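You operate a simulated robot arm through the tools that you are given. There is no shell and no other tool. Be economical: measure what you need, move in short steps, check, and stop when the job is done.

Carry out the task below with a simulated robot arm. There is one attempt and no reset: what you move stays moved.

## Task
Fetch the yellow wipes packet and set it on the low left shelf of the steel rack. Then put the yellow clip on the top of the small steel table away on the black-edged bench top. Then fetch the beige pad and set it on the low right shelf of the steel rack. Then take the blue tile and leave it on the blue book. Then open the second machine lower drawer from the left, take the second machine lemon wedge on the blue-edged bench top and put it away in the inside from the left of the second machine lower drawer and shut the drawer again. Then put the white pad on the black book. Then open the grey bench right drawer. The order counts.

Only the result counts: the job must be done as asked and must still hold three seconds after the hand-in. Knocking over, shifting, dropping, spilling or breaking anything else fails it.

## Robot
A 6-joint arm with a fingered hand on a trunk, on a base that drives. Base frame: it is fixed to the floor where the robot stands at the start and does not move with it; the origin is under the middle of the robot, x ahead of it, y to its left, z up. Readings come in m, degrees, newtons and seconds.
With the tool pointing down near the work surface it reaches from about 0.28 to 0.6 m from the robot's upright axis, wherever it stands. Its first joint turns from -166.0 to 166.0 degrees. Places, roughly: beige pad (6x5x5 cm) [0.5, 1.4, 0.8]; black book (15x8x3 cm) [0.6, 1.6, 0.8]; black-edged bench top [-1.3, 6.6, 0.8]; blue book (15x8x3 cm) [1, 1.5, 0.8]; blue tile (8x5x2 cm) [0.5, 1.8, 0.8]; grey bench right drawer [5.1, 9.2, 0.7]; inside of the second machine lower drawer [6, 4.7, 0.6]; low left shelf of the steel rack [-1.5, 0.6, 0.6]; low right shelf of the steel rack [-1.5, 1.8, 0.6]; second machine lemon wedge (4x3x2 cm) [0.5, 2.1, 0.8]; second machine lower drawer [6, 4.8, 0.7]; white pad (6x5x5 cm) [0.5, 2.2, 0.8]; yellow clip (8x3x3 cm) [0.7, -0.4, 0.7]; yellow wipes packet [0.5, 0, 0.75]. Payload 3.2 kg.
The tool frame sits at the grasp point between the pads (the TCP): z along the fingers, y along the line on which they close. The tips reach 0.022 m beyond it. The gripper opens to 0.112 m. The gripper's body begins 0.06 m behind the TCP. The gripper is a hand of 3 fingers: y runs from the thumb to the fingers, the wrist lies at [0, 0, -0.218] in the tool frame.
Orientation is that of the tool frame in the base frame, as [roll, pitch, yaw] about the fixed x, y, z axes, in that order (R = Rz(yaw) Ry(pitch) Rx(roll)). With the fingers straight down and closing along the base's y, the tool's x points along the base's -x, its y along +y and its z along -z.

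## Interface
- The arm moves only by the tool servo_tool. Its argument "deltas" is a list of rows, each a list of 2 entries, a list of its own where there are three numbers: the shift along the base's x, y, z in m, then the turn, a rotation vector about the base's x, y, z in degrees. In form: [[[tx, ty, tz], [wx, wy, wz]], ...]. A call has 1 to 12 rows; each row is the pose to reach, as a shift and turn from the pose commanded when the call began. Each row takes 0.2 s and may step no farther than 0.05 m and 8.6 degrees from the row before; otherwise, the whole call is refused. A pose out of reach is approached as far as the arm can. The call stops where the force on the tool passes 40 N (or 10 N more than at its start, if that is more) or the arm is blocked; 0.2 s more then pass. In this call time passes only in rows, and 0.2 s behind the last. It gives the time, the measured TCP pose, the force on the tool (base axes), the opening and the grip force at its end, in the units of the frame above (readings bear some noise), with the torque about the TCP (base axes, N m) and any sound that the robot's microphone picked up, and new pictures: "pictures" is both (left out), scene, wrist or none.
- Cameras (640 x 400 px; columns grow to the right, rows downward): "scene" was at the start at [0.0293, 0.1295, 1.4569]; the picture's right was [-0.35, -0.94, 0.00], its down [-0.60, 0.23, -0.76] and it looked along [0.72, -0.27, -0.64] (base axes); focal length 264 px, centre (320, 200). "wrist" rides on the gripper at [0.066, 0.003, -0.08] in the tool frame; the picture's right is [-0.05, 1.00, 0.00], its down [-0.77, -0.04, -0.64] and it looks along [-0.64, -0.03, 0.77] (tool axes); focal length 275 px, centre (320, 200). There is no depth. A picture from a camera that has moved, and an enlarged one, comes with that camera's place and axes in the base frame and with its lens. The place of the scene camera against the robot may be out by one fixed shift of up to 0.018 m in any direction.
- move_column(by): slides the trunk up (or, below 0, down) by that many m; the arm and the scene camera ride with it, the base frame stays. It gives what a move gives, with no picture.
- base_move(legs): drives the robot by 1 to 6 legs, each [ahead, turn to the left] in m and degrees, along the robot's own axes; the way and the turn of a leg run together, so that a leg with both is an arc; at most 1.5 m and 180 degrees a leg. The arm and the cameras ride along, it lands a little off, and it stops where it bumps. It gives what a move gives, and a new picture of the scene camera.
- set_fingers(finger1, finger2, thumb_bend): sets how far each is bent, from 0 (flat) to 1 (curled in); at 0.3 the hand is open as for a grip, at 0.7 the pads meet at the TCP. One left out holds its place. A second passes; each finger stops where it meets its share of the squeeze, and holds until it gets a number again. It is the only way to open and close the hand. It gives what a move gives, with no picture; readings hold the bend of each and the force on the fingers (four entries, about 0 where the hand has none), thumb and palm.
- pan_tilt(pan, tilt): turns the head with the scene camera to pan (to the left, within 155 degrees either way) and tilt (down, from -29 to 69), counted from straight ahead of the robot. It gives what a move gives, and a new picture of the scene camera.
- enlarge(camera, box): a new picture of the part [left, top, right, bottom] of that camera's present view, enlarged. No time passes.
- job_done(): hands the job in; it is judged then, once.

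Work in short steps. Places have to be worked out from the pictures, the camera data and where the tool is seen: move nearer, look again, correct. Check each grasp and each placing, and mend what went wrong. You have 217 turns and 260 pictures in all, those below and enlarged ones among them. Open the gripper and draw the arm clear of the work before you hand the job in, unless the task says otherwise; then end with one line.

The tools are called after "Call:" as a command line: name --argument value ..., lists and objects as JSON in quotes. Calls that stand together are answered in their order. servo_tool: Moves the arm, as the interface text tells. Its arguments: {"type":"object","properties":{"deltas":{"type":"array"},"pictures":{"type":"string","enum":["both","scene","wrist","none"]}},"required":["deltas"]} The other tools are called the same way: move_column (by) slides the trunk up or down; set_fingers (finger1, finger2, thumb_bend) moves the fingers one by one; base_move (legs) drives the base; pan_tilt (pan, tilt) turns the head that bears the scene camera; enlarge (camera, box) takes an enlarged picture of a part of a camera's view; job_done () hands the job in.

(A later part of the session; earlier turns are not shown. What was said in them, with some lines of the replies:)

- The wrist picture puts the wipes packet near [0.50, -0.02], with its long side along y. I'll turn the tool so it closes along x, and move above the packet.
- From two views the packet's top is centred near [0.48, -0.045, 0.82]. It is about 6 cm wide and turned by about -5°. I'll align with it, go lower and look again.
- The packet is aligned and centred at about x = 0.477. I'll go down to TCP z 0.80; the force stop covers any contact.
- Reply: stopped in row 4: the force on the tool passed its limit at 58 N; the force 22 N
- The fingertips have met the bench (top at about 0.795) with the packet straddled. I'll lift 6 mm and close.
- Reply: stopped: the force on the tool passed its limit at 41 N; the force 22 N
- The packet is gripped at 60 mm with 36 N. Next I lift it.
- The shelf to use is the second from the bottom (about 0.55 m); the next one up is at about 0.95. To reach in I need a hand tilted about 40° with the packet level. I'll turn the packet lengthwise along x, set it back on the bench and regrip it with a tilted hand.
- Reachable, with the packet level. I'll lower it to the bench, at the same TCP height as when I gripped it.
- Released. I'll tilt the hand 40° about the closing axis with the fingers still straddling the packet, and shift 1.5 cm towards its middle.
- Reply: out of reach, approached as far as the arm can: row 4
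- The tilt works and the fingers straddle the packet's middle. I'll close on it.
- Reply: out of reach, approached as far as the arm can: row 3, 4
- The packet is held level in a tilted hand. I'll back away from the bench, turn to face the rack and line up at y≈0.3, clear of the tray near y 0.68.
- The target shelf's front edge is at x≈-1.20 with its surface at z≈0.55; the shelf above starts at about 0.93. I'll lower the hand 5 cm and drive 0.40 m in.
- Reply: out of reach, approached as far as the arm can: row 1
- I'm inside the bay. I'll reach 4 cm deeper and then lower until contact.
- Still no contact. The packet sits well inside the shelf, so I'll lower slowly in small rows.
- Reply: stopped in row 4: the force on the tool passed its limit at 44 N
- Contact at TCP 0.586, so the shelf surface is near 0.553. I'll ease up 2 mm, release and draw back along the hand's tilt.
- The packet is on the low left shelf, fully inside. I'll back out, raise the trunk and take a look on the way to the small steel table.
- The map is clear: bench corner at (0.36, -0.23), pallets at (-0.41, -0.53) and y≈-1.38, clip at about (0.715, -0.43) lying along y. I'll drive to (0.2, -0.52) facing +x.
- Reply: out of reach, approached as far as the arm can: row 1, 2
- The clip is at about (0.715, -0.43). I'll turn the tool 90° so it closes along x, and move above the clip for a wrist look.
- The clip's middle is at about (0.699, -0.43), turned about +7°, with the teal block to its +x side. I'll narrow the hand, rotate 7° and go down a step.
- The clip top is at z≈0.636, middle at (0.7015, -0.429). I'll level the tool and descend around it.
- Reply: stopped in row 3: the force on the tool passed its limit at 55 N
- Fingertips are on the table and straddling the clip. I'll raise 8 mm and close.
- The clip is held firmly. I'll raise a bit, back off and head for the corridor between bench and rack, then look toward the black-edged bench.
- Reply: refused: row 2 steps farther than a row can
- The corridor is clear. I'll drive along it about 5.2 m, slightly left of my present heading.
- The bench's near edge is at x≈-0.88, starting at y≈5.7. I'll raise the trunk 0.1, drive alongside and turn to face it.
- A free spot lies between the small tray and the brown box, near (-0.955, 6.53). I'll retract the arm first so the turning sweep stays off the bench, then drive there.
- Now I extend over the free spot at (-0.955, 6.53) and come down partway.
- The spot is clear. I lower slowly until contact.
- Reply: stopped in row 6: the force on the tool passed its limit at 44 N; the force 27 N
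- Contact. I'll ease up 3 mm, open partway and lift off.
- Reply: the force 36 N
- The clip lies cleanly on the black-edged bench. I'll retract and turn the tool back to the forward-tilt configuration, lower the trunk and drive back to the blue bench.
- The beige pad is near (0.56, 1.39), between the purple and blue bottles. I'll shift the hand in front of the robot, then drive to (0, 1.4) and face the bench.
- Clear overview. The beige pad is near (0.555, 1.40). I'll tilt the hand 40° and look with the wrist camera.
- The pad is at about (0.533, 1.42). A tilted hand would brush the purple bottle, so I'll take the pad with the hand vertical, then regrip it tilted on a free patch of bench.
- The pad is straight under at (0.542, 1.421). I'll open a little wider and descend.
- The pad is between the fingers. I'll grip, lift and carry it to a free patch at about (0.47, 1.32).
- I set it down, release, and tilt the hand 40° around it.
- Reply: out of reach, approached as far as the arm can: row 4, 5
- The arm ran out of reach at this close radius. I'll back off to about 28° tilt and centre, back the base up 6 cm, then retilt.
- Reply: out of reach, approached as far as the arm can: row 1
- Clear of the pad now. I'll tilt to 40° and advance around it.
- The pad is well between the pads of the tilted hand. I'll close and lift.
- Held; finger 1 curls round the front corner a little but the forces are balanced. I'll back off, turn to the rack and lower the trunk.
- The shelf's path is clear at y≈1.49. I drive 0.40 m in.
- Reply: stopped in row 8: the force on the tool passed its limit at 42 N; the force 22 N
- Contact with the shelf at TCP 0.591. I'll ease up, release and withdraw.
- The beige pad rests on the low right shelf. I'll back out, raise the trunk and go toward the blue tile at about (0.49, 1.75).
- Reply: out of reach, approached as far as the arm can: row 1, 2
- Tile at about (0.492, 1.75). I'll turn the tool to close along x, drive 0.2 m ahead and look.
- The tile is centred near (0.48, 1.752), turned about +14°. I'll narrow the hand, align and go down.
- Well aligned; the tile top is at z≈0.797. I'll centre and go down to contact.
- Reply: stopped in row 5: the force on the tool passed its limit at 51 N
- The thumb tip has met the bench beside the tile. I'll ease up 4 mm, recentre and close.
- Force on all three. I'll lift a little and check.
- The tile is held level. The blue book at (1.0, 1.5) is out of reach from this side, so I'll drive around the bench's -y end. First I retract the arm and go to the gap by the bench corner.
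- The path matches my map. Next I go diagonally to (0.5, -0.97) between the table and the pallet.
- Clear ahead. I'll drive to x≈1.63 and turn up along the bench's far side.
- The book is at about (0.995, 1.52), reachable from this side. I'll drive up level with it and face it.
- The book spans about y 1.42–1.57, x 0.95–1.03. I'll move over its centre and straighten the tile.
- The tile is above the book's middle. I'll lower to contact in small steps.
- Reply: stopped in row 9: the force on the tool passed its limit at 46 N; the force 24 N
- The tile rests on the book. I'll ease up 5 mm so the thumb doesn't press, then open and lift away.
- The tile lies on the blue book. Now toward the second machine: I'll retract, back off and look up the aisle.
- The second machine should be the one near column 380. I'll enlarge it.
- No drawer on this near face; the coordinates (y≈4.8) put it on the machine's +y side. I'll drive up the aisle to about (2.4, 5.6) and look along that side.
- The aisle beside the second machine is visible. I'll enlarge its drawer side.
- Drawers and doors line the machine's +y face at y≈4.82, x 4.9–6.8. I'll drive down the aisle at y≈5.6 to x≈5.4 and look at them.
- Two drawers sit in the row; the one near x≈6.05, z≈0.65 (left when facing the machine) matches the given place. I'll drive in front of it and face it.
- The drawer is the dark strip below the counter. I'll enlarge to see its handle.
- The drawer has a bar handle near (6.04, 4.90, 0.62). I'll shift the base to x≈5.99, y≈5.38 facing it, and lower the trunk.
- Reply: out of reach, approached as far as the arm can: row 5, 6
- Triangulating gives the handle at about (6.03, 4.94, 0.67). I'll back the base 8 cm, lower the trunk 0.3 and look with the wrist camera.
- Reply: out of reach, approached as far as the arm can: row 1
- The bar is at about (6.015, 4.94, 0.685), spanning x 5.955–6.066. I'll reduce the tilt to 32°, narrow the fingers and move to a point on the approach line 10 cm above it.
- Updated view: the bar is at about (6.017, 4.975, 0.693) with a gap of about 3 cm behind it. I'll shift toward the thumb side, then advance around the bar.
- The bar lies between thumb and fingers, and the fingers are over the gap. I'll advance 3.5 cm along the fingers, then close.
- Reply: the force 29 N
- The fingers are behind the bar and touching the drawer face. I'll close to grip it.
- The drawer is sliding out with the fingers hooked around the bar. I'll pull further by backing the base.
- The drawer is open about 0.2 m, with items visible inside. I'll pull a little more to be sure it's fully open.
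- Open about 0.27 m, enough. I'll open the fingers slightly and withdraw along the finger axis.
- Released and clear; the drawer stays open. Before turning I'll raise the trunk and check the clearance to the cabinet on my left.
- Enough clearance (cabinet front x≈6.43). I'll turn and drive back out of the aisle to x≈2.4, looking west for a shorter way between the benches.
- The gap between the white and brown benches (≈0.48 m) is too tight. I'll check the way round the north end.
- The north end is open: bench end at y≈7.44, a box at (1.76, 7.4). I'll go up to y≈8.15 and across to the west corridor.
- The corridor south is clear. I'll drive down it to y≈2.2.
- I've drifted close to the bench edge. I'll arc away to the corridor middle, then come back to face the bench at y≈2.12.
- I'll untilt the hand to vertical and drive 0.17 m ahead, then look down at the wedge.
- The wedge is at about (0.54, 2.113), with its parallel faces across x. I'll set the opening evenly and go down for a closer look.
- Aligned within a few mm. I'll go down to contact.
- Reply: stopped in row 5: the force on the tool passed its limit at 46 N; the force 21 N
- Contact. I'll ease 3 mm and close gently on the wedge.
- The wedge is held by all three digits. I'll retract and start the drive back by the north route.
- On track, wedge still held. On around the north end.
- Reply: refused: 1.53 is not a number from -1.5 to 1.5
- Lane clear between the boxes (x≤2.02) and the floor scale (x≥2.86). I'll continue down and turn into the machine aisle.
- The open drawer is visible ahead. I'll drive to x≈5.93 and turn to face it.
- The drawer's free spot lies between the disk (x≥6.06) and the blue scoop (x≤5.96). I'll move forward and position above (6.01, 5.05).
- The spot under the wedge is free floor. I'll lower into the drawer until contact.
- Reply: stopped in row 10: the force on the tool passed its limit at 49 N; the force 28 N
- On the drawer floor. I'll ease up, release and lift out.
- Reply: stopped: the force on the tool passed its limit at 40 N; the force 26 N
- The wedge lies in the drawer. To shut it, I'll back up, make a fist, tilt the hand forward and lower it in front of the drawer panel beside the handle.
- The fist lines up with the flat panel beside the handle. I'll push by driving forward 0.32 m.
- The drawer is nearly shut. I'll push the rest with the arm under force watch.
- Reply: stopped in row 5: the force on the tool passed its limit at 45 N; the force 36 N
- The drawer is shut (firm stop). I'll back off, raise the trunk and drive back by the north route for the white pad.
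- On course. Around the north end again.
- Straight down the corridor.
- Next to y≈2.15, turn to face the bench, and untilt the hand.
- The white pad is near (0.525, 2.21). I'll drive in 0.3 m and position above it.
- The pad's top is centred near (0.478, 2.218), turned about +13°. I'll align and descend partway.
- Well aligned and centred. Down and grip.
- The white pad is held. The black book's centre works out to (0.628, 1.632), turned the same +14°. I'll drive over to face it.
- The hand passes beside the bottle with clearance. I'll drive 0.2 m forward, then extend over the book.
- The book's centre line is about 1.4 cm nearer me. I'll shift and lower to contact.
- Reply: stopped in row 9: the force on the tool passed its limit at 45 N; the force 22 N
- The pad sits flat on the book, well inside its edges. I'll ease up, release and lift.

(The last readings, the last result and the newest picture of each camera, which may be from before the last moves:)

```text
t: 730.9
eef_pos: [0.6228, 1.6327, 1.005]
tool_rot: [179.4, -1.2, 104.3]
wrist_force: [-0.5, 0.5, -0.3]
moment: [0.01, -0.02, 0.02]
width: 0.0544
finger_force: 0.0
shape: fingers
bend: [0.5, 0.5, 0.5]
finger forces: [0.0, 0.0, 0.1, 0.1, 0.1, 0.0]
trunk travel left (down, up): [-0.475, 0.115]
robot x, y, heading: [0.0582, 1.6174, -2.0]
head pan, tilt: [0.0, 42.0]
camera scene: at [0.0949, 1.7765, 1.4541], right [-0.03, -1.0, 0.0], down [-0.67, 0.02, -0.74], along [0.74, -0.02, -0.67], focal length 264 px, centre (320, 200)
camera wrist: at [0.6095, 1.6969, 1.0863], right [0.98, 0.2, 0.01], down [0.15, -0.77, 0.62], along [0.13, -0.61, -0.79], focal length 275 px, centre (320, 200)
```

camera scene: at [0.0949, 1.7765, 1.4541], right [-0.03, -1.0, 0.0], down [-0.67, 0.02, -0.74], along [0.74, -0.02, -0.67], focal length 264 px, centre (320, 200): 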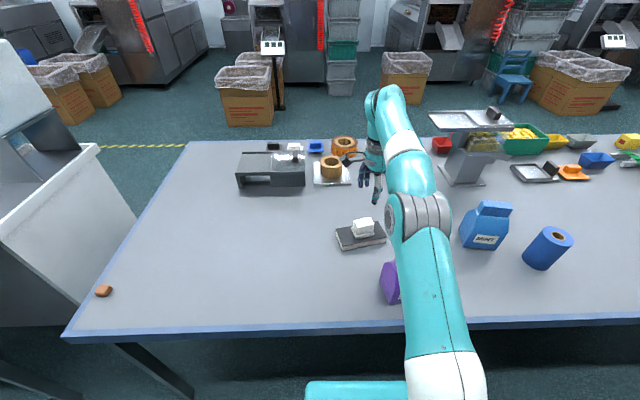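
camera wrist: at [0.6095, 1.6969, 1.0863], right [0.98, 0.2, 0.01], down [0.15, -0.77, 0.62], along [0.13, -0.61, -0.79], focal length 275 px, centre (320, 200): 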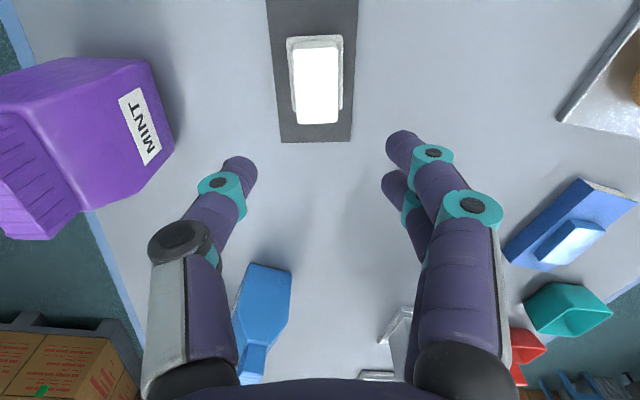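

The white pad is on the black book. Last task: the grey bench drawer near (5.1, 9.2). I'll retract and drive up the corridor.

Call:
servo_tool --deltas '[[[-0.045, 0.005, 0.01], [0, 0, 0]], [[-0.09, 0.01, 0.02], [0, 0, 0]], [[-0.135, 0.01, 0.02], [0, 0, 0]], [[-0.17, 0.01, 0.02], [0, 0, 0]]]' --pictures "none"

Call:
base_move --legs '[[-0.4, 0], [0, 92], [1.5, 0], [1.5, 0]]'

```text
t: 731.9
eef_pos: [0.4489, 1.6445, 1.0255]
tool_rot: [179.3, -1.2, 104.3]
wrist_force: [-0.1, 0.4, 0.9]
moment: [-0.02, 0.0, 0.05]
width: 0.0547
finger_force: 0.1
shape: fingers
bend: [0.5, 0.5, 0.5]
finger forces: [0.0, 0.0, 0.0, 0.0, 0.1, 0.0]
trunk travel left (down, up): [-0.475, 0.115]
robot x, y, heading: [0.0537, 1.6163, -1.9]
head pan, tilt: [0.0, 42.0]
```

```text
t: 752.2
eef_pos: [-0.4224, 4.9686, 1.0246]
tool_rot: [179.4, -1.2, -163.9]
wrist_force: [-0.5, 0.0, 0.5]
moment: [-0.02, -0.01, 0.01]
width: 0.0546
finger_force: 0.0
shape: fingers
bend: [0.5, 0.5, 0.5]
finger forces: [0.1, 0.0, 0.0, 0.1, 0.1, 0.0]
trunk travel left (down, up): [-0.475, 0.115]
robot x, y, heading: [-0.3802, 4.5749, 90.1]
head pan, tilt: [0.0, 42.0]
camera scene: at [-0.5401, 4.5921, 1.4541], right [1.0, 0.0, 0.0], down [0.0, -0.67, -0.74], along [0.0, 0.74, -0.67], focal length 264 px, centre (320, 200)
```

scene: 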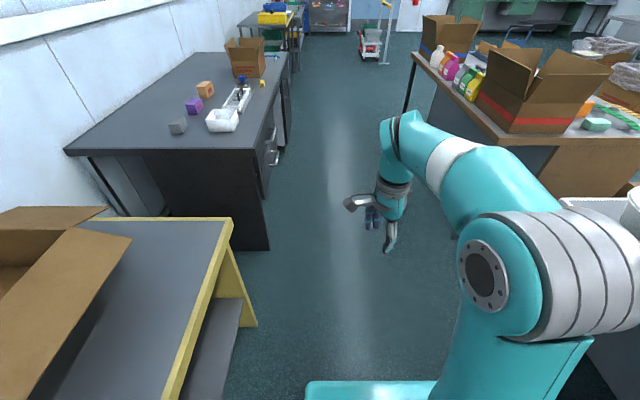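

Call:
base_move --legs '[[1.5, 0], [1.5, 0], [0.7, 0], [0, -70]]'

Call:
pan_tilt --pan 0 --tilt 15

```text
t: 772.9
eef_pos: [-0.0436, 8.4053, 1.0245]
tool_rot: [179.4, -1.2, 127.6]
wrist_force: [1.2, -0.4, -0.1]
moment: [-0.01, 0.0, -0.01]
width: 0.0544
finger_force: 0.0
shape: fingers
bend: [0.5, 0.5, 0.5]
finger forces: [0.0, 0.1, 0.1, 0.0, 0.0, 0.0]
trunk travel left (down, up): [-0.475, 0.115]
robot x, y, heading: [-0.3958, 8.2234, 21.4]
head pan, tilt: [0.0, 42.0]
camera scene: at [-0.4247, 8.3801, 1.4541], right [0.37, -0.93, 0.0], down [-0.62, -0.24, -0.74], along [0.69, 0.27, -0.67], focal length 264 px, centre (320, 200)
```

scene: 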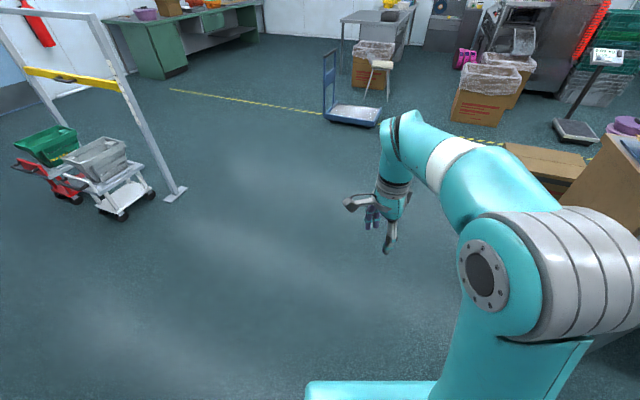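

```text
t: 773.8
eef_pos: [-0.0434, 8.4034, 1.0238]
tool_rot: [179.4, -1.3, 127.6]
wrist_force: [0.0, -0.5, -0.6]
moment: [0.02, 0.03, -0.01]
width: 0.0547
finger_force: 0.1
shape: fingers
bend: [0.5, 0.5, 0.5]
finger forces: [0.0, 0.1, 0.0, 0.0, 0.0, 0.0]
trunk travel left (down, up): [-0.475, 0.115]
robot x, y, heading: [-0.3968, 8.2239, 21.6]
head pan, tilt: [0.0, 15.0]
camera scene: at [-0.4157, 8.3838, 1.4965], right [0.37, -0.93, 0.0], down [-0.24, -0.1, -0.97], along [0.9, 0.35, -0.26], focal length 264 px, centre (320, 200)
```

scene: 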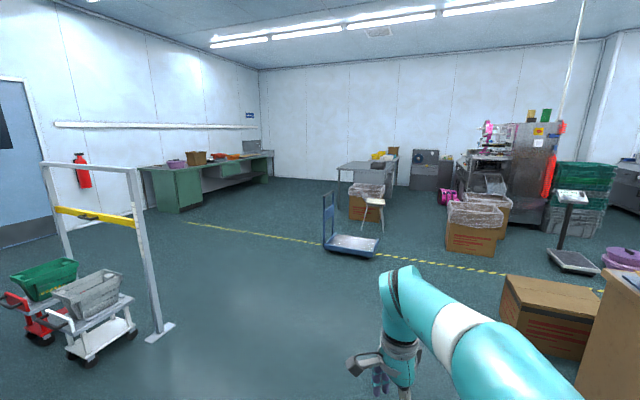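

The grey bench is near column 375. I'll enlarge it.

Call:
enlarge --camera "scene" --box '[310, 130, 470, 270]'

```text
2.86 times, centred on (390, 200) of scene
camera zoom: at [-0.4157, 8.3838, 1.4965], right [0.37, -0.93, 0.0], down [-0.24, -0.1, -0.97], along [0.9, 0.35, -0.26], focal length 753 px, centre (120, 200)
```

zoom: 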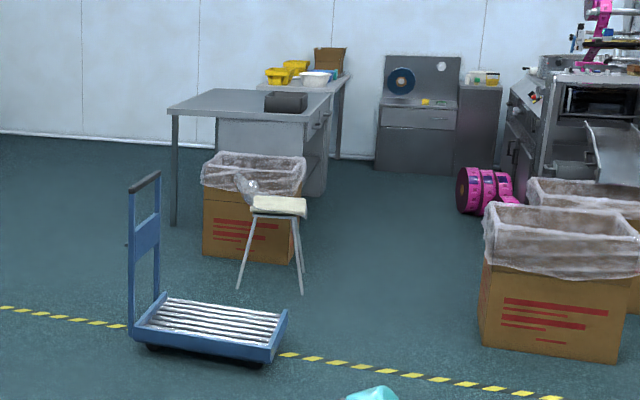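

The drawers are on the bench's -y face (y≈9.0). A lane at y≈8.4 runs between the hand truck/chair and the waste boxes. I'll drive to its entry.

Call:
base_move --legs '[[0, -17.6], [1.35, 0], [1.2, 0], [0, -3]]'

```text
t: 787.7
eef_pos: [2.5537, 8.4646, 1.0251]
tool_rot: [179.4, -1.2, 108.1]
wrist_force: [-0.4, -0.5, 0.2]
moment: [0.03, 0.01, -0.01]
width: 0.0546
finger_force: 0.1
shape: fingers
bend: [0.5, 0.5, 0.5]
finger forces: [0.0, 0.1, 0.0, 0.1, 0.1, 0.0]
trunk travel left (down, up): [-0.475, 0.115]
robot x, y, heading: [2.1629, 8.4097, 2.0]
head pan, tilt: [0.0, 15.0]
camera scene: at [2.2006, 8.5727, 1.4966], right [0.03, -1.0, 0.0], down [-0.26, -0.01, -0.97], along [0.97, 0.03, -0.26], focal length 264 px, centre (320, 200)
```

scene: 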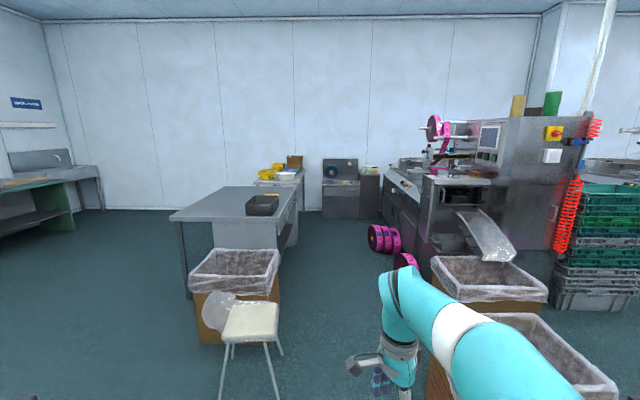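

The lane is clear at y≈8.4. I'll drive to x≈4.9 and look left at the drawers.

Call:
base_move --legs '[[0, -2], [1.4, 0], [1.3, 0]]'

Call:
pan_tilt --pan 85 --tilt 40

```text
t: 801.4
eef_pos: [5.2958, 8.4417, 1.0244]
tool_rot: [179.4, -1.2, 106.3]
wrist_force: [0.0, -0.6, 0.5]
moment: [-0.01, -0.05, 0.02]
width: 0.0547
finger_force: 0.1
shape: fingers
bend: [0.5, 0.5, 0.5]
finger forces: [0.0, 0.1, 0.1, 0.0, 0.0, 0.0]
trunk travel left (down, up): [-0.475, 0.115]
robot x, y, heading: [4.9018, 8.4015, 0.1]
head pan, tilt: [0.0, 15.0]
camera scene: at [4.9457, 8.5625, 1.4966], right [0.0, -1.0, 0.0], down [-0.26, 0.0, -0.97], along [0.97, 0.0, -0.26], focal length 264 px, centre (320, 200)
```

scene: 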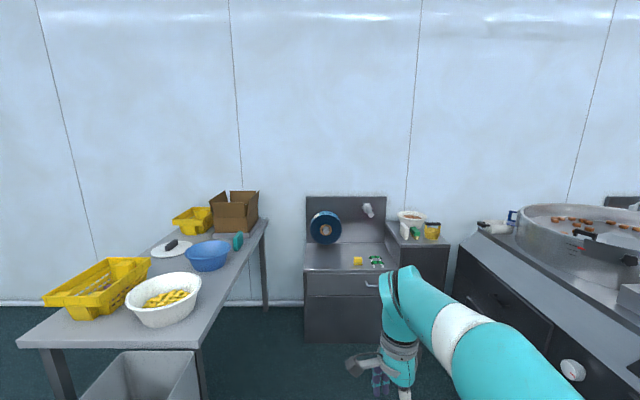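

```text
t: 803.0
eef_pos: [5.2956, 8.4421, 1.0252]
tool_rot: [179.4, -1.1, 106.4]
wrist_force: [0.0, 0.9, 1.0]
moment: [0.0, -0.02, 0.0]
width: 0.0546
finger_force: 0.0
shape: fingers
bend: [0.5, 0.5, 0.5]
finger forces: [0.0, 0.0, 0.1, 0.1, 0.0, 0.0]
trunk travel left (down, up): [-0.475, 0.115]
robot x, y, heading: [4.904, 8.4028, -0.0]
head pan, tilt: [85.0, 40.0]
camera scene: at [4.8594, 8.647, 1.4571], right [1.0, -0.09, 0.0], down [-0.05, -0.64, -0.77], along [0.07, 0.76, -0.64], focal length 264 px, centre (320, 200)
```

scene: 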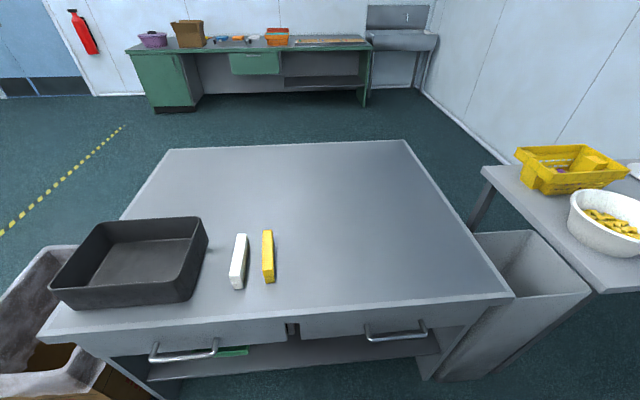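

The right drawer's bar handle is near (5.10, 8.93, 0.73). I'll drive 0.18 m further, face the bench, and set the hand as for the previous drawer.

Call:
base_move --legs '[[0.18, 0], [0, 90]]'

Call:
servo_tool --deltas '[[[0, -0.01, 0], [0, 0, -8]], [[0, -0.02, 0], [0, 0, -16]], [[0, -0.02, 0], [8, 0, -16]], [[0, -0.02, 0], [16, 0, -16]], [[0, -0.02, 0], [24, 0, -16]], [[0, -0.02, 0], [32, 0, -16]]]' --pictures "none"

Call:
pan_tilt --pan -8 --tilt 50

```text
t: 808.3
eef_pos: [5.0495, 8.7974, 1.0254]
tool_rot: [179.5, -1.2, -164.4]
wrist_force: [0.0, 0.7, 0.6]
moment: [0.01, 0.02, 0.03]
width: 0.0545
finger_force: 0.0
shape: fingers
bend: [0.5, 0.5, 0.5]
finger forces: [0.0, 0.1, 0.0, 0.0, 0.0, 0.0]
trunk travel left (down, up): [-0.475, 0.115]
robot x, y, heading: [5.0827, 8.4031, 89.1]
head pan, tilt: [85.0, 40.0]
camera scene: at [4.8422, 8.3466, 1.457], right [0.1, 1.0, 0.0], down [0.64, -0.06, -0.77], along [-0.76, 0.07, -0.64], focal length 264 px, centre (320, 200)
```

scene: 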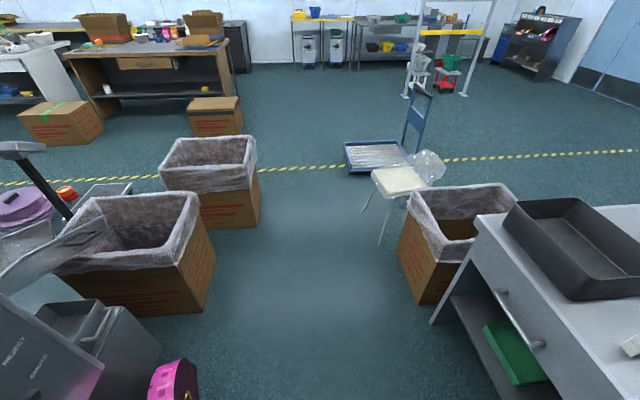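

```text
t: 809.7
eef_pos: [5.0481, 8.7779, 1.0253]
tool_rot: [147.6, 2.8, 178.7]
wrist_force: [-0.1, 0.9, -0.1]
moment: [-0.01, 0.0, 0.01]
width: 0.0548
finger_force: 0.0
shape: fingers
bend: [0.5, 0.5, 0.5]
finger forces: [0.0, 0.0, 0.1, 0.0, 0.0, 0.1]
trunk travel left (down, up): [-0.475, 0.115]
robot x, y, heading: [5.0832, 8.3995, 89.6]
head pan, tilt: [85.0, 40.0]
```

```text
t: 811.4
eef_pos: [5.0479, 8.7778, 1.025]
tool_rot: [147.8, 2.9, 178.7]
wrist_force: [0.1, -0.2, 0.0]
moment: [-0.03, 0.0, 0.03]
width: 0.0545
finger_force: 0.1
shape: fingers
bend: [0.5, 0.5, 0.5]
finger forces: [0.0, 0.1, 0.0, 0.1, 0.0, 0.0]
trunk travel left (down, up): [-0.475, 0.115]
robot x, y, heading: [5.0831, 8.4036, 89.4]
head pan, tilt: [-8.0, 50.0]
camera scene: at [4.9383, 8.4145, 1.4429], right [0.99, -0.15, 0.0], down [-0.11, -0.76, -0.64], along [0.1, 0.64, -0.77], focal length 264 px, centre (320, 200)
```

scene: 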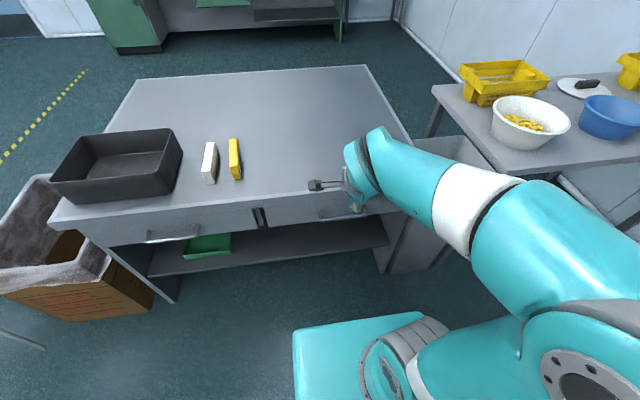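

Triangulated handle: (5.085, 8.93, 0.742). I'll lower the trunk 0.2 and align in front of and above it.

Call:
move_column --by -0.2

Call:
servo_tool --deltas '[[[0.02, 0.025, 0], [0, 1.5, 0.6]], [[0.037, 0.05, 0], [0, 2.9, 1.3]]]' --pictures "both"

```text
t: 813.5
eef_pos: [5.0492, 8.7778, 0.8254]
tool_rot: [147.7, 2.8, 178.7]
wrist_force: [-0.9, 0.1, 0.2]
moment: [0.0, -0.04, -0.01]
width: 0.0547
finger_force: 0.0
shape: fingers
bend: [0.5, 0.5, 0.5]
finger forces: [0.1, 0.0, 0.0, 0.0, 0.0, 0.0]
trunk travel left (down, up): [-0.275, 0.315]
robot x, y, heading: [5.084, 8.3986, 89.4]
head pan, tilt: [-8.0, 50.0]
```

```text
t: 814.1
eef_pos: [5.0868, 8.8258, 0.8243]
tool_rot: [147.6, -0.1, -180.0]
wrist_force: [-0.3, 1.1, 1.1]
moment: [-0.01, -0.03, -0.03]
width: 0.0548
finger_force: 0.0
shape: fingers
bend: [0.5, 0.5, 0.5]
finger forces: [0.0, 0.1, 0.1, 0.1, 0.1, 0.0]
trunk travel left (down, up): [-0.275, 0.315]
robot x, y, heading: [5.0863, 8.403, 89.4]
head pan, tilt: [-8.0, 50.0]
camera scene: at [4.9384, 8.4145, 1.2429], right [0.99, -0.15, 0.0], down [-0.11, -0.76, -0.64], along [0.1, 0.64, -0.77], focal length 264 px, centre (320, 200)
camera wrist: at [5.0208, 8.7858, 0.8928], right [0.05, 0.84, 0.53], down [0.77, -0.37, 0.52], along [0.63, 0.39, -0.67], focal length 275 px, centre (320, 200)
```

scene: 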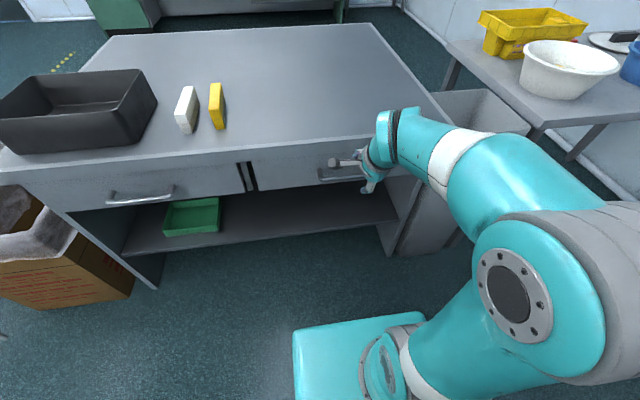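
wrist: 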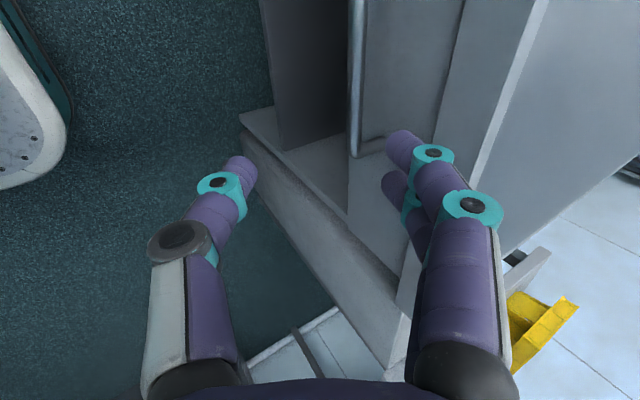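

The bar is at about y 8.921, z 0.728 with a gap of about 4 cm behind it. I'll shift onto its approach line and advance 8 cm.

Call:
servo_tool --deltas '[[[0, 0.025, 0.015], [0, 0, 0]], [[0, 0.04, -0.009], [0, 0, 0]], [[0, 0.054, -0.032], [0, 0, 0]], [[0, 0.067, -0.053], [0, 0, 0]]]' --pictures "wrist"

```text
t: 815.1
eef_pos: [5.086, 8.8945, 0.774]
tool_rot: [147.7, -0.1, -180.0]
wrist_force: [-0.8, -0.2, 0.1]
moment: [0.0, -0.04, 0.0]
width: 0.0545
finger_force: 0.1
shape: fingers
bend: [0.5, 0.5, 0.5]
finger forces: [0.1, 0.0, 0.1, 0.1, 0.0, 0.1]
trunk travel left (down, up): [-0.275, 0.315]
robot x, y, heading: [5.0833, 8.4035, 89.6]
head pan, tilt: [-8.0, 50.0]
camera wrist: at [5.0203, 8.8552, 0.8425], right [0.05, 0.84, 0.53], down [0.77, -0.37, 0.52], along [0.63, 0.39, -0.67], focal length 275 px, centre (320, 200)
```

wrist: 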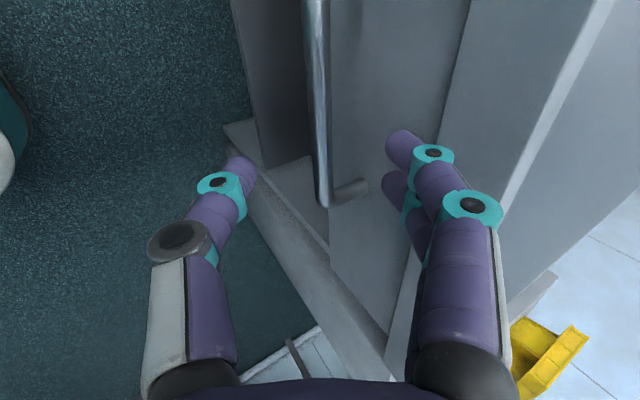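

The bar is centred between thumb and fingers. I'll narrow the fingers slightly, advance 4.7 cm and close.

Call:
set_fingers --finger1 0.56 --finger2 0.56 --thumb_bend 0.5

Call:
servo_tool --deltas '[[[0, 0.009, -0.014], [0, 0, 0]], [[0, 0.017, -0.028], [0, 0, 0]], [[0, 0.025, -0.04], [0, 0, 0]]]' --pictures "wrist"

Call:
set_fingers --finger1 0.74 --finger2 0.74 --thumb_bend 0.75

```text
t: 816.1
eef_pos: [5.087, 8.8946, 0.7735]
tool_rot: [147.7, 0.1, 180.0]
wrist_force: [-0.2, -0.1, 0.3]
moment: [0.01, 0.06, -0.01]
width: 0.047
finger_force: 0.0
shape: fingers
bend: [0.56, 0.56, 0.5]
finger forces: [0.0, 0.1, 0.0, 0.1, 0.0, 0.0]
trunk travel left (down, up): [-0.275, 0.315]
robot x, y, heading: [5.0833, 8.406, 89.5]
head pan, tilt: [-8.0, 50.0]
```

```text
t: 816.9
eef_pos: [5.0878, 8.9213, 0.7322]
tool_rot: [147.6, -0.1, 180.0]
wrist_force: [-0.1, -0.1, -0.3]
moment: [0.01, -0.01, 0.03]
width: 0.0468
finger_force: 0.0
shape: fingers
bend: [0.56, 0.56, 0.5]
finger forces: [0.1, 0.0, 0.0, 0.1, 0.0, 0.0]
trunk travel left (down, up): [-0.275, 0.315]
robot x, y, heading: [5.0794, 8.4052, 89.3]
head pan, tilt: [-8.0, 50.0]
camera wrist: at [5.0206, 8.8807, 0.8019], right [0.05, 0.84, 0.53], down [0.77, -0.37, 0.52], along [0.63, 0.39, -0.67], focal length 275 px, centre (320, 200)
```

wrist: 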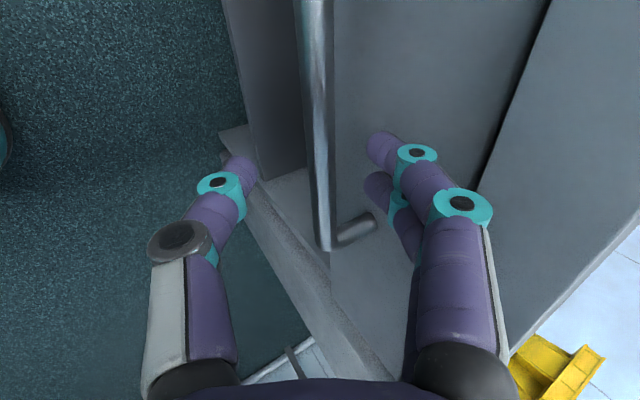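

```text
t: 817.9
eef_pos: [5.0873, 8.9201, 0.7329]
tool_rot: [147.7, 0.1, 179.9]
wrist_force: [0.2, 0.1, -0.5]
moment: [0.02, -0.04, -0.02]
width: 0.0003
finger_force: 0.1
shape: fingers
bend: [0.74, 0.74, 0.72]
finger forces: [0.0, 0.1, 0.0, 0.1, 0.0, 0.1]
trunk travel left (down, up): [-0.275, 0.315]
robot x, y, heading: [5.0812, 8.4031, 89.5]
head pan, tilt: [-8.0, 50.0]
```

The fist closed on nothing: three rays now agree the bar is at y≈8.949, z≈0.692, 5 cm further on. I'll reopen, advance 4.4 cm and look.

Call:
set_fingers --finger1 0.56 --finger2 0.56 --thumb_bend 0.5

Call:
servo_tool --deltas '[[[0, 0.008, -0.013], [0, 0, 0]], [[0, 0.016, -0.025], [0, 0, 0]], [[0, 0.023, -0.037], [0, 0, 0]]]' --pictures "wrist"

```text
t: 818.9
eef_pos: [5.0871, 8.9209, 0.7332]
tool_rot: [147.8, 0.0, -180.0]
wrist_force: [0.0, 0.4, 0.0]
moment: [0.04, 0.0, -0.01]
width: 0.046
finger_force: 0.1
shape: fingers
bend: [0.56, 0.56, 0.5]
finger forces: [0.1, 0.1, 0.1, 0.1, 0.0, 0.1]
trunk travel left (down, up): [-0.275, 0.315]
robot x, y, heading: [5.084, 8.4027, 89.1]
head pan, tilt: [-8.0, 50.0]
```

```text
t: 819.7
eef_pos: [5.0873, 8.9425, 0.6962]
tool_rot: [147.7, 0.0, -179.9]
wrist_force: [-0.7, 0.1, 0.1]
moment: [-0.01, -0.01, 0.0]
width: 0.046
finger_force: 0.0
shape: fingers
bend: [0.56, 0.56, 0.5]
finger forces: [0.0, 0.0, 0.0, 0.0, 0.0, 0.0]
trunk travel left (down, up): [-0.275, 0.315]
robot x, y, heading: [5.0836, 8.4036, 89.5]
head pan, tilt: [-8.0, 50.0]
camera wrist: at [5.0202, 8.9032, 0.7653], right [0.05, 0.84, 0.53], down [0.77, -0.37, 0.52], along [0.63, 0.39, -0.67], focal length 275 px, centre (320, 200)
```

wrist: 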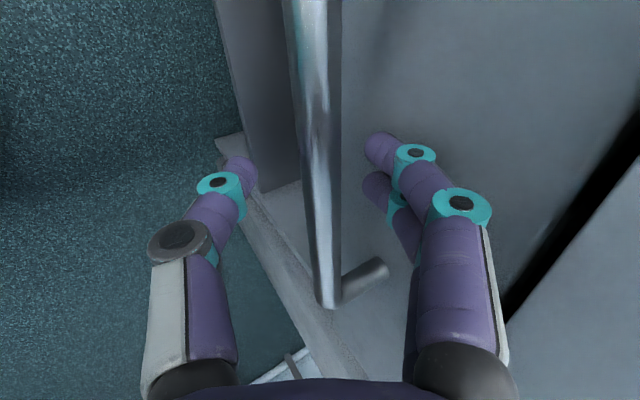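

Now the bar is inside the grip. I'll close on it and pull a little.

Call:
set_fingers --finger1 0.74 --finger2 0.74 --thumb_bend 0.75

Call:
servo_tool --deltas '[[[0, -0.015, 0], [0, 0, 0]], [[0, -0.03, 0], [0, 0, 0]]]' --pictures "both"

```text
t: 820.7
eef_pos: [5.0872, 8.9437, 0.6955]
tool_rot: [147.7, 0.1, 179.9]
wrist_force: [-0.7, 1.6, -9.1]
moment: [-0.02, 0.0, -0.02]
width: 0.0076
finger_force: 8.9
shape: fingers
bend: [0.72, 0.72, 0.68]
finger forces: [4.1, 4.0, 0.1, 0.0, 10.3, 0.0]
trunk travel left (down, up): [-0.275, 0.315]
robot x, y, heading: [5.0819, 8.4044, 89.6]
head pan, tilt: [-8.0, 50.0]
```

```text
t: 821.3
eef_pos: [5.0862, 8.9128, 0.695]
tool_rot: [147.8, 0.0, 179.8]
wrist_force: [4.2, -0.3, -7.1]
moment: [-0.08, -0.08, -0.04]
width: 0.0068
finger_force: 8.8
shape: fingers
bend: [0.72, 0.72, 0.68]
finger forces: [3.4, 3.5, 0.0, 0.1, 9.7, 0.0]
trunk travel left (down, up): [-0.275, 0.315]
robot x, y, heading: [5.0814, 8.4028, 89.3]
head pan, tilt: [-8.0, 50.0]
camera scene: at [4.9388, 8.4152, 1.2429], right [0.99, -0.15, 0.0], down [-0.11, -0.76, -0.64], along [0.1, 0.64, -0.77], focal length 264 px, centre (320, 200)
camera wrist: at [5.0197, 8.873, 0.7645], right [0.05, 0.85, 0.53], down [0.77, -0.37, 0.52], along [0.63, 0.39, -0.67], focal length 275 px, centre (320, 200)
```

scene: 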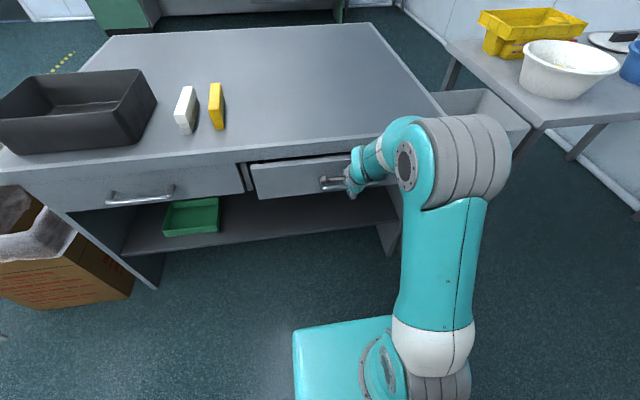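
wrist: 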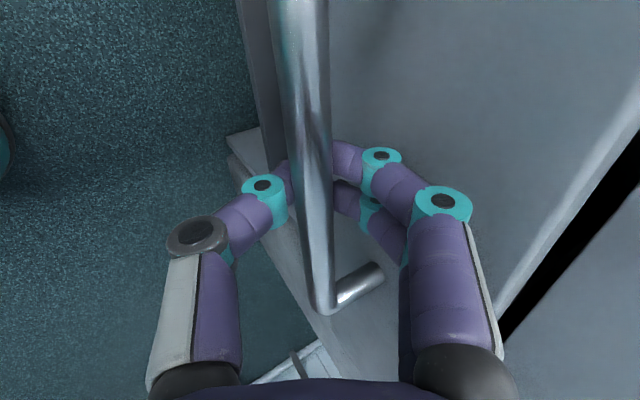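

The drawer is coming out. I'll pull on by backing the base 0.2 m.

Call:
base_move --legs '[[-0.2, 0]]'

```text
t: 823.0
eef_pos: [5.0514, 8.7479, 0.6934]
tool_rot: [148.2, -0.1, -177.6]
wrist_force: [7.6, -0.8, -8.6]
moment: [0.02, -0.09, 0.01]
width: 0.0044
finger_force: 7.3
shape: fingers
bend: [0.72, 0.73, 0.69]
finger forces: [2.6, 2.3, 0.0, 0.0, 10.0, 0.2]
trunk travel left (down, up): [-0.275, 0.315]
robot x, y, heading: [5.0553, 8.2401, 95.6]
head pan, tilt: [-8.0, 50.0]
stopped in leg 1: the robot was blocked; the commanded pose is now the measured one
camera scene: at [4.9095, 8.234, 1.243], right [1.0, -0.04, 0.0], down [-0.03, -0.77, -0.64], along [0.02, 0.64, -0.77], focal length 264 px, centre (320, 200)
```

scene: 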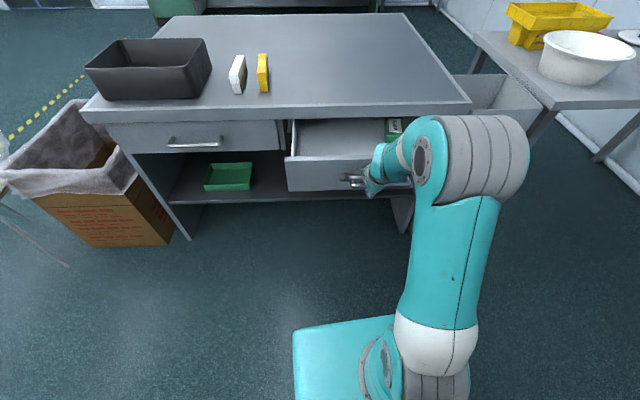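

The base was blocked and turned slightly. I'll look behind to see whether it's the drawer stop or an obstacle.

Call:
pan_tilt --pan 150 --tilt 50

Call:
pan_tilt --pan -150 --tilt 50

```text
t: 825.4
eef_pos: [5.052, 8.7475, 0.693]
tool_rot: [148.1, 0.0, -177.3]
wrist_force: [9.7, -0.2, -11.6]
moment: [0.0, -0.1, 0.01]
width: 0.0052
finger_force: 8.2
shape: fingers
bend: [0.72, 0.73, 0.68]
finger forces: [2.7, 2.4, 0.0, 0.0, 11.3, 0.0]
trunk travel left (down, up): [-0.275, 0.315]
robot x, y, heading: [5.0551, 8.2437, 96.2]
head pan, tilt: [150.0, 50.0]
camera scene: at [4.8755, 8.087, 1.2432], right [-0.91, 0.41, 0.0], down [0.31, 0.7, -0.64], along [-0.26, -0.59, -0.77], focal length 264 px, centre (320, 200)
```

scene: 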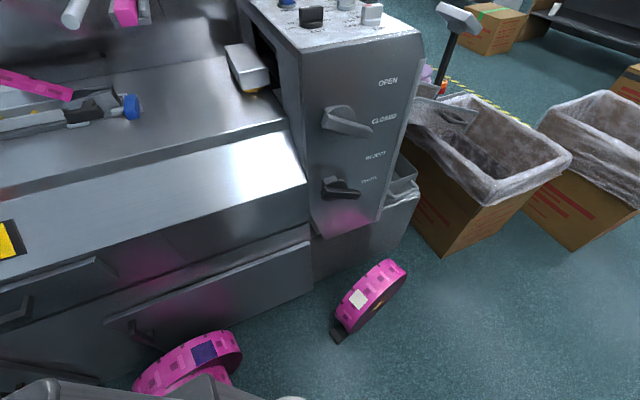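

```text
t: 829.5
eef_pos: [5.0514, 8.7484, 0.6935]
tool_rot: [148.2, -0.1, -177.4]
wrist_force: [9.5, 0.4, -11.7]
moment: [-0.01, -0.1, -0.01]
width: 0.005
finger_force: 8.1
shape: fingers
bend: [0.72, 0.73, 0.68]
finger forces: [2.8, 2.4, 0.0, 0.1, 11.1, 0.0]
trunk travel left (down, up): [-0.275, 0.315]
robot x, y, heading: [5.0573, 8.2395, 95.8]
head pan, tilt: [-150.0, 50.0]
camera scene: at [4.9522, 8.0949, 1.2431], right [-0.81, -0.59, 0.0], down [-0.45, 0.62, -0.64], along [0.38, -0.52, -0.77], focal length 264 px, centre (320, 200)
```

scene: 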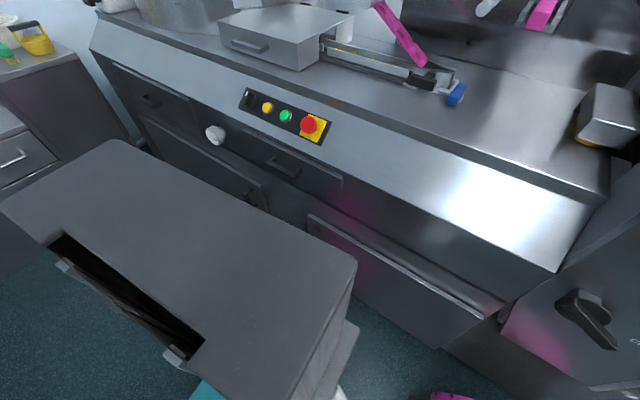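

Pink rolls stand behind me at about (5.2, 7.9), and the base stopped against them. I won't back up any more; I'll pull the rest with the arm instead.

Call:
servo_tool --deltas '[[[0.005, -0.03, 0], [0, 0, 0]], [[0.01, -0.06, 0], [0, 0, 0]], [[0.015, -0.09, 0], [0, 0, 0]], [[0.015, -0.11, 0], [0, 0, 0]]]' --pictures "none"

Call:
pan_tilt --pan -8 --tilt 50

```text
t: 830.5
eef_pos: [5.067, 8.6393, 0.6951]
tool_rot: [148.1, 0.0, -177.4]
wrist_force: [-9.6, -0.2, -7.6]
moment: [-0.03, 0.11, -0.02]
width: 0.0049
finger_force: 7.1
shape: fingers
bend: [0.72, 0.72, 0.68]
finger forces: [2.7, 2.3, 0.0, 0.0, 9.4, 0.0]
trunk travel left (down, up): [-0.275, 0.315]
robot x, y, heading: [5.0567, 8.2417, 95.5]
head pan, tilt: [-150.0, 50.0]
```

```text
t: 832.8
eef_pos: [5.0658, 8.6395, 0.6926]
tool_rot: [148.0, 0.0, -177.4]
wrist_force: [-8.1, -0.8, -10.2]
moment: [0.0, 0.08, -0.01]
width: 0.0049
finger_force: 7.6
shape: fingers
bend: [0.72, 0.72, 0.68]
finger forces: [2.7, 2.5, 0.0, 0.0, 10.1, 0.0]
trunk travel left (down, up): [-0.275, 0.315]
robot x, y, heading: [5.0519, 8.2367, 95.9]
head pan, tilt: [-8.0, 50.0]
camera scene: at [4.9081, 8.2337, 1.2428], right [1.0, -0.04, 0.0], down [-0.03, -0.77, -0.64], along [0.02, 0.64, -0.77], focal length 264 px, centre (320, 200)
```

scene: 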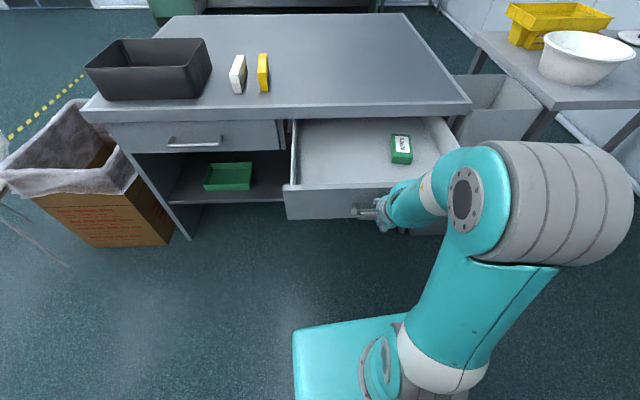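

Open about 0.30 m. I'll pull 4 cm more, then release.

Call:
servo_tool --deltas '[[[-0.005, -0.02, 0], [0, 0, 0]], [[-0.008, -0.04, 0], [0, 0, 0]]]' --pictures "none"

Call:
set_fingers --finger1 0.58 --finger2 0.58 --thumb_bend 0.42

Call:
servo_tool --deltas '[[[0, -0.012, 0.02], [0, 0, 0]], [[0, -0.024, 0.04], [0, 0, 0]], [[0, -0.036, 0.065], [0, 0, 0]], [[0, -0.04, 0.1], [0, 0, 0]]]' --pictures "both"

```text
t: 833.4
eef_pos: [5.0616, 8.6194, 0.7029]
tool_rot: [148.3, -0.1, -177.4]
wrist_force: [5.9, -0.6, -21.1]
moment: [0.15, -0.11, 0.01]
width: 0.0121
finger_force: 10.6
shape: fingers
bend: [0.73, 0.73, 0.64]
finger forces: [1.4, 1.2, 0.0, 0.0, 18.2, 0.0]
out of reach, approached as far as the arm can: row 1, 2
trunk travel left (down, up): [-0.275, 0.315]
robot x, y, heading: [5.0531, 8.2419, 95.9]
head pan, tilt: [-8.0, 50.0]
```

```text
t: 834.4
eef_pos: [5.062, 8.6176, 0.7034]
tool_rot: [148.1, 0.0, -177.5]
wrist_force: [0.6, 0.7, 0.1]
moment: [0.01, 0.0, -0.04]
width: 0.0559
finger_force: 0.1
shape: fingers
bend: [0.57, 0.57, 0.42]
finger forces: [0.1, 0.0, 0.1, 0.1, 0.1, 0.0]
trunk travel left (down, up): [-0.275, 0.315]
robot x, y, heading: [5.0538, 8.2384, 95.8]
head pan, tilt: [-8.0, 50.0]
```

```text
t: 835.4
eef_pos: [5.0585, 8.5784, 0.8026]
tool_rot: [148.0, 0.1, -177.5]
wrist_force: [-0.1, 0.6, -1.1]
moment: [0.06, 0.0, -0.04]
width: 0.0565
finger_force: 0.1
shape: fingers
bend: [0.57, 0.57, 0.42]
finger forces: [0.0, 0.1, 0.1, 0.0, 0.0, 0.1]
out of reach, approached as far as the arm can: row 1
trunk travel left (down, up): [-0.275, 0.315]
robot x, y, heading: [5.0553, 8.239, 96.1]
head pan, tilt: [-8.0, 50.0]
camera scene: at [4.9088, 8.2332, 1.2429], right [1.0, -0.04, 0.0], down [-0.03, -0.77, -0.64], along [0.02, 0.64, -0.77], focal length 264 px, centre (320, 200)
camera wrist: at [4.9944, 8.5365, 0.8721], right [0.01, 0.85, 0.53], down [0.79, -0.33, 0.52], along [0.62, 0.41, -0.67], focal length 275 px, centre (320, 200)
```

scene: 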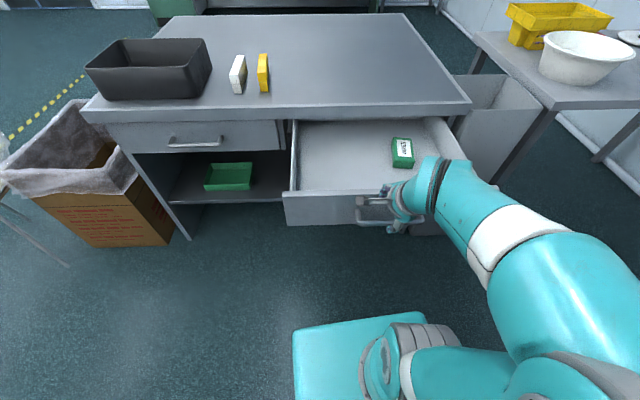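
wrist: 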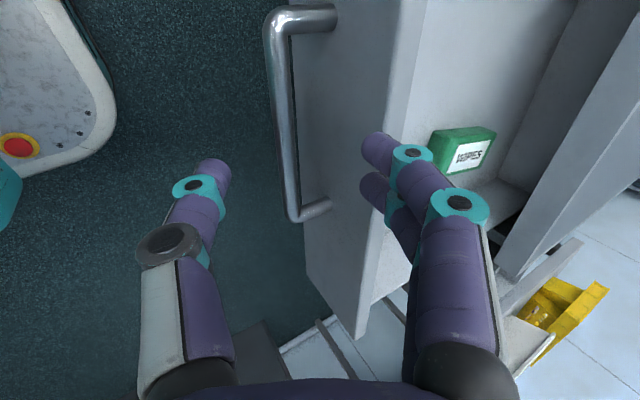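

The drawer stands open and is released. I'll raise the arm clear, ease the base forward a little off the rolls, and check them.

Call:
move_column --by 0.3

Call:
base_move --legs '[[0.08, 0]]'

Call:
pan_tilt --pan -155 --tilt 69

Call:
pan_tilt --pan 155 --tilt 62

```text
t: 838.4
eef_pos: [5.0589, 8.5797, 1.102]
tool_rot: [148.0, 0.0, -177.4]
wrist_force: [0.2, 0.1, 0.2]
moment: [0.04, -0.03, 0.02]
width: 0.0562
finger_force: 0.1
shape: fingers
bend: [0.57, 0.57, 0.42]
finger forces: [0.0, 0.1, 0.1, 0.0, 0.1, 0.0]
trunk travel left (down, up): [-0.575, 0.015]
robot x, y, heading: [5.0567, 8.2395, 96.2]
head pan, tilt: [-8.0, 50.0]
```

```text
t: 839.4
eef_pos: [5.0508, 8.6593, 1.1014]
tool_rot: [148.2, 0.0, -177.3]
wrist_force: [0.2, 0.3, -0.8]
moment: [0.03, -0.01, 0.02]
width: 0.0567
finger_force: 0.1
shape: fingers
bend: [0.57, 0.57, 0.42]
finger forces: [0.0, 0.0, 0.0, 0.0, 0.1, 0.0]
trunk travel left (down, up): [-0.575, 0.015]
robot x, y, heading: [5.0473, 8.3166, 95.8]
head pan, tilt: [-8.0, 50.0]
camera scene: at [4.9008, 8.3129, 1.5429], right [1.0, -0.03, 0.0], down [-0.03, -0.77, -0.64], along [0.02, 0.64, -0.77], focal length 264 px, centre (320, 200)
```

scene: 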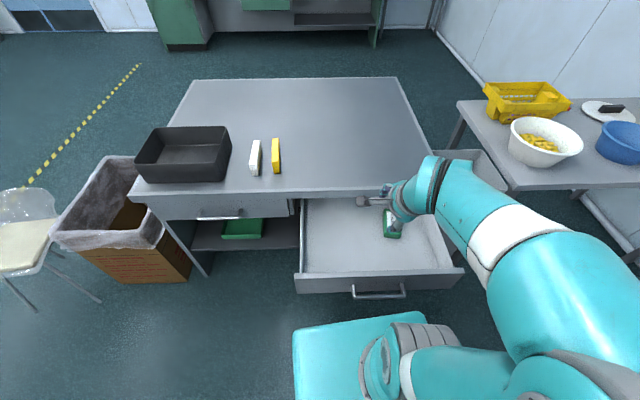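

```text
t: 841.7
eef_pos: [5.0509, 8.6583, 1.102]
tool_rot: [148.0, 0.0, -177.4]
wrist_force: [-0.5, 0.4, 0.3]
moment: [-0.02, -0.03, 0.0]
width: 0.0561
finger_force: 0.2
shape: fingers
bend: [0.57, 0.57, 0.42]
finger forces: [0.0, 0.0, 0.0, 0.0, 0.1, 0.0]
trunk travel left (down, up): [-0.575, 0.015]
robot x, y, heading: [5.0455, 8.3176, 96.0]
head pan, tilt: [-154.7, 68.8]
camera scene: at [4.9274, 8.1867, 1.5209], right [-0.85, -0.52, 0.0], down [-0.48, 0.8, -0.36], along [0.19, -0.31, -0.93], focal length 264 px, centre (320, 200)
```

scene: 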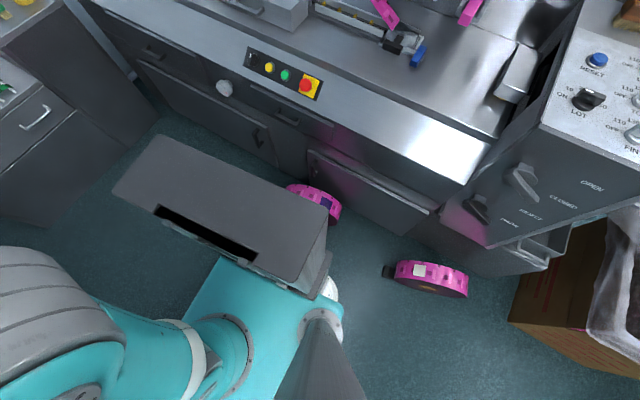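

```text
t: 845.9
eef_pos: [5.0516, 8.6583, 1.1027]
tool_rot: [148.0, -0.1, -177.3]
wrist_force: [0.6, 0.3, 0.6]
moment: [0.0, -0.02, 0.02]
width: 0.0564
finger_force: 0.1
shape: fingers
bend: [0.57, 0.57, 0.42]
finger forces: [0.0, 0.0, 0.1, 0.0, 0.0, 0.0]
trunk travel left (down, up): [-0.575, 0.015]
robot x, y, heading: [5.0496, 8.3202, 95.9]
head pan, tilt: [154.7, 62.0]
camera scene: at [4.877, 8.1737, 1.528], right [-0.94, 0.33, 0.0], down [0.29, 0.83, -0.47], along [-0.15, -0.44, -0.88], focal length 264 px, centre (320, 200)
```

scene: 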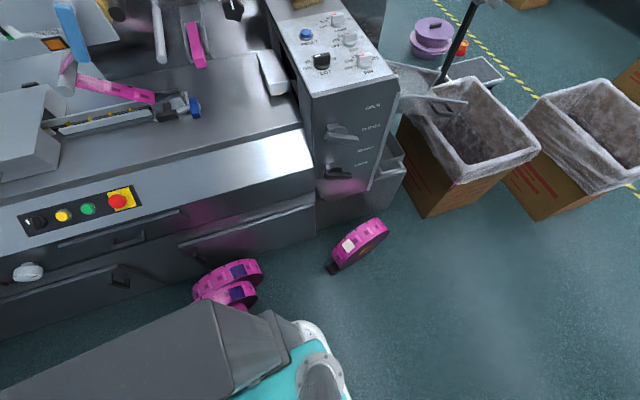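

The rolls still stand upright, and the drawer is open about 0.34 m with the arm clear above it. I'll open the hand fully before handing in.

Call:
set_fingers --finger1 0.3 --finger2 0.3 --thumb_bend 0.3

```text
t: 846.9
eef_pos: [5.0512, 8.6582, 1.1024]
tool_rot: [148.0, 0.0, -177.3]
wrist_force: [0.0, -0.4, 0.3]
moment: [0.0, 0.0, 0.04]
width: 0.1112
finger_force: 0.0
shape: fingers
bend: [0.3, 0.3, 0.3]
finger forces: [0.0, 0.0, 0.1, 0.0, 0.1, 0.0]
trunk travel left (down, up): [-0.575, 0.015]
robot x, y, heading: [5.0497, 8.3154, 95.6]
head pan, tilt: [154.7, 62.0]
```

All seven steps are done in order and the hand is open and clear, so I hand the job in.

Call:
job_done

```text
The job is handed in.
```

I handed the job in with all seven steps done in the order given. One risk: while I was backing up to open the grey bench drawer, the base was stopped, apparently by pink rolls on the floor behind it. They still looked upright afterwards, but I could not confirm they hadn't moved.
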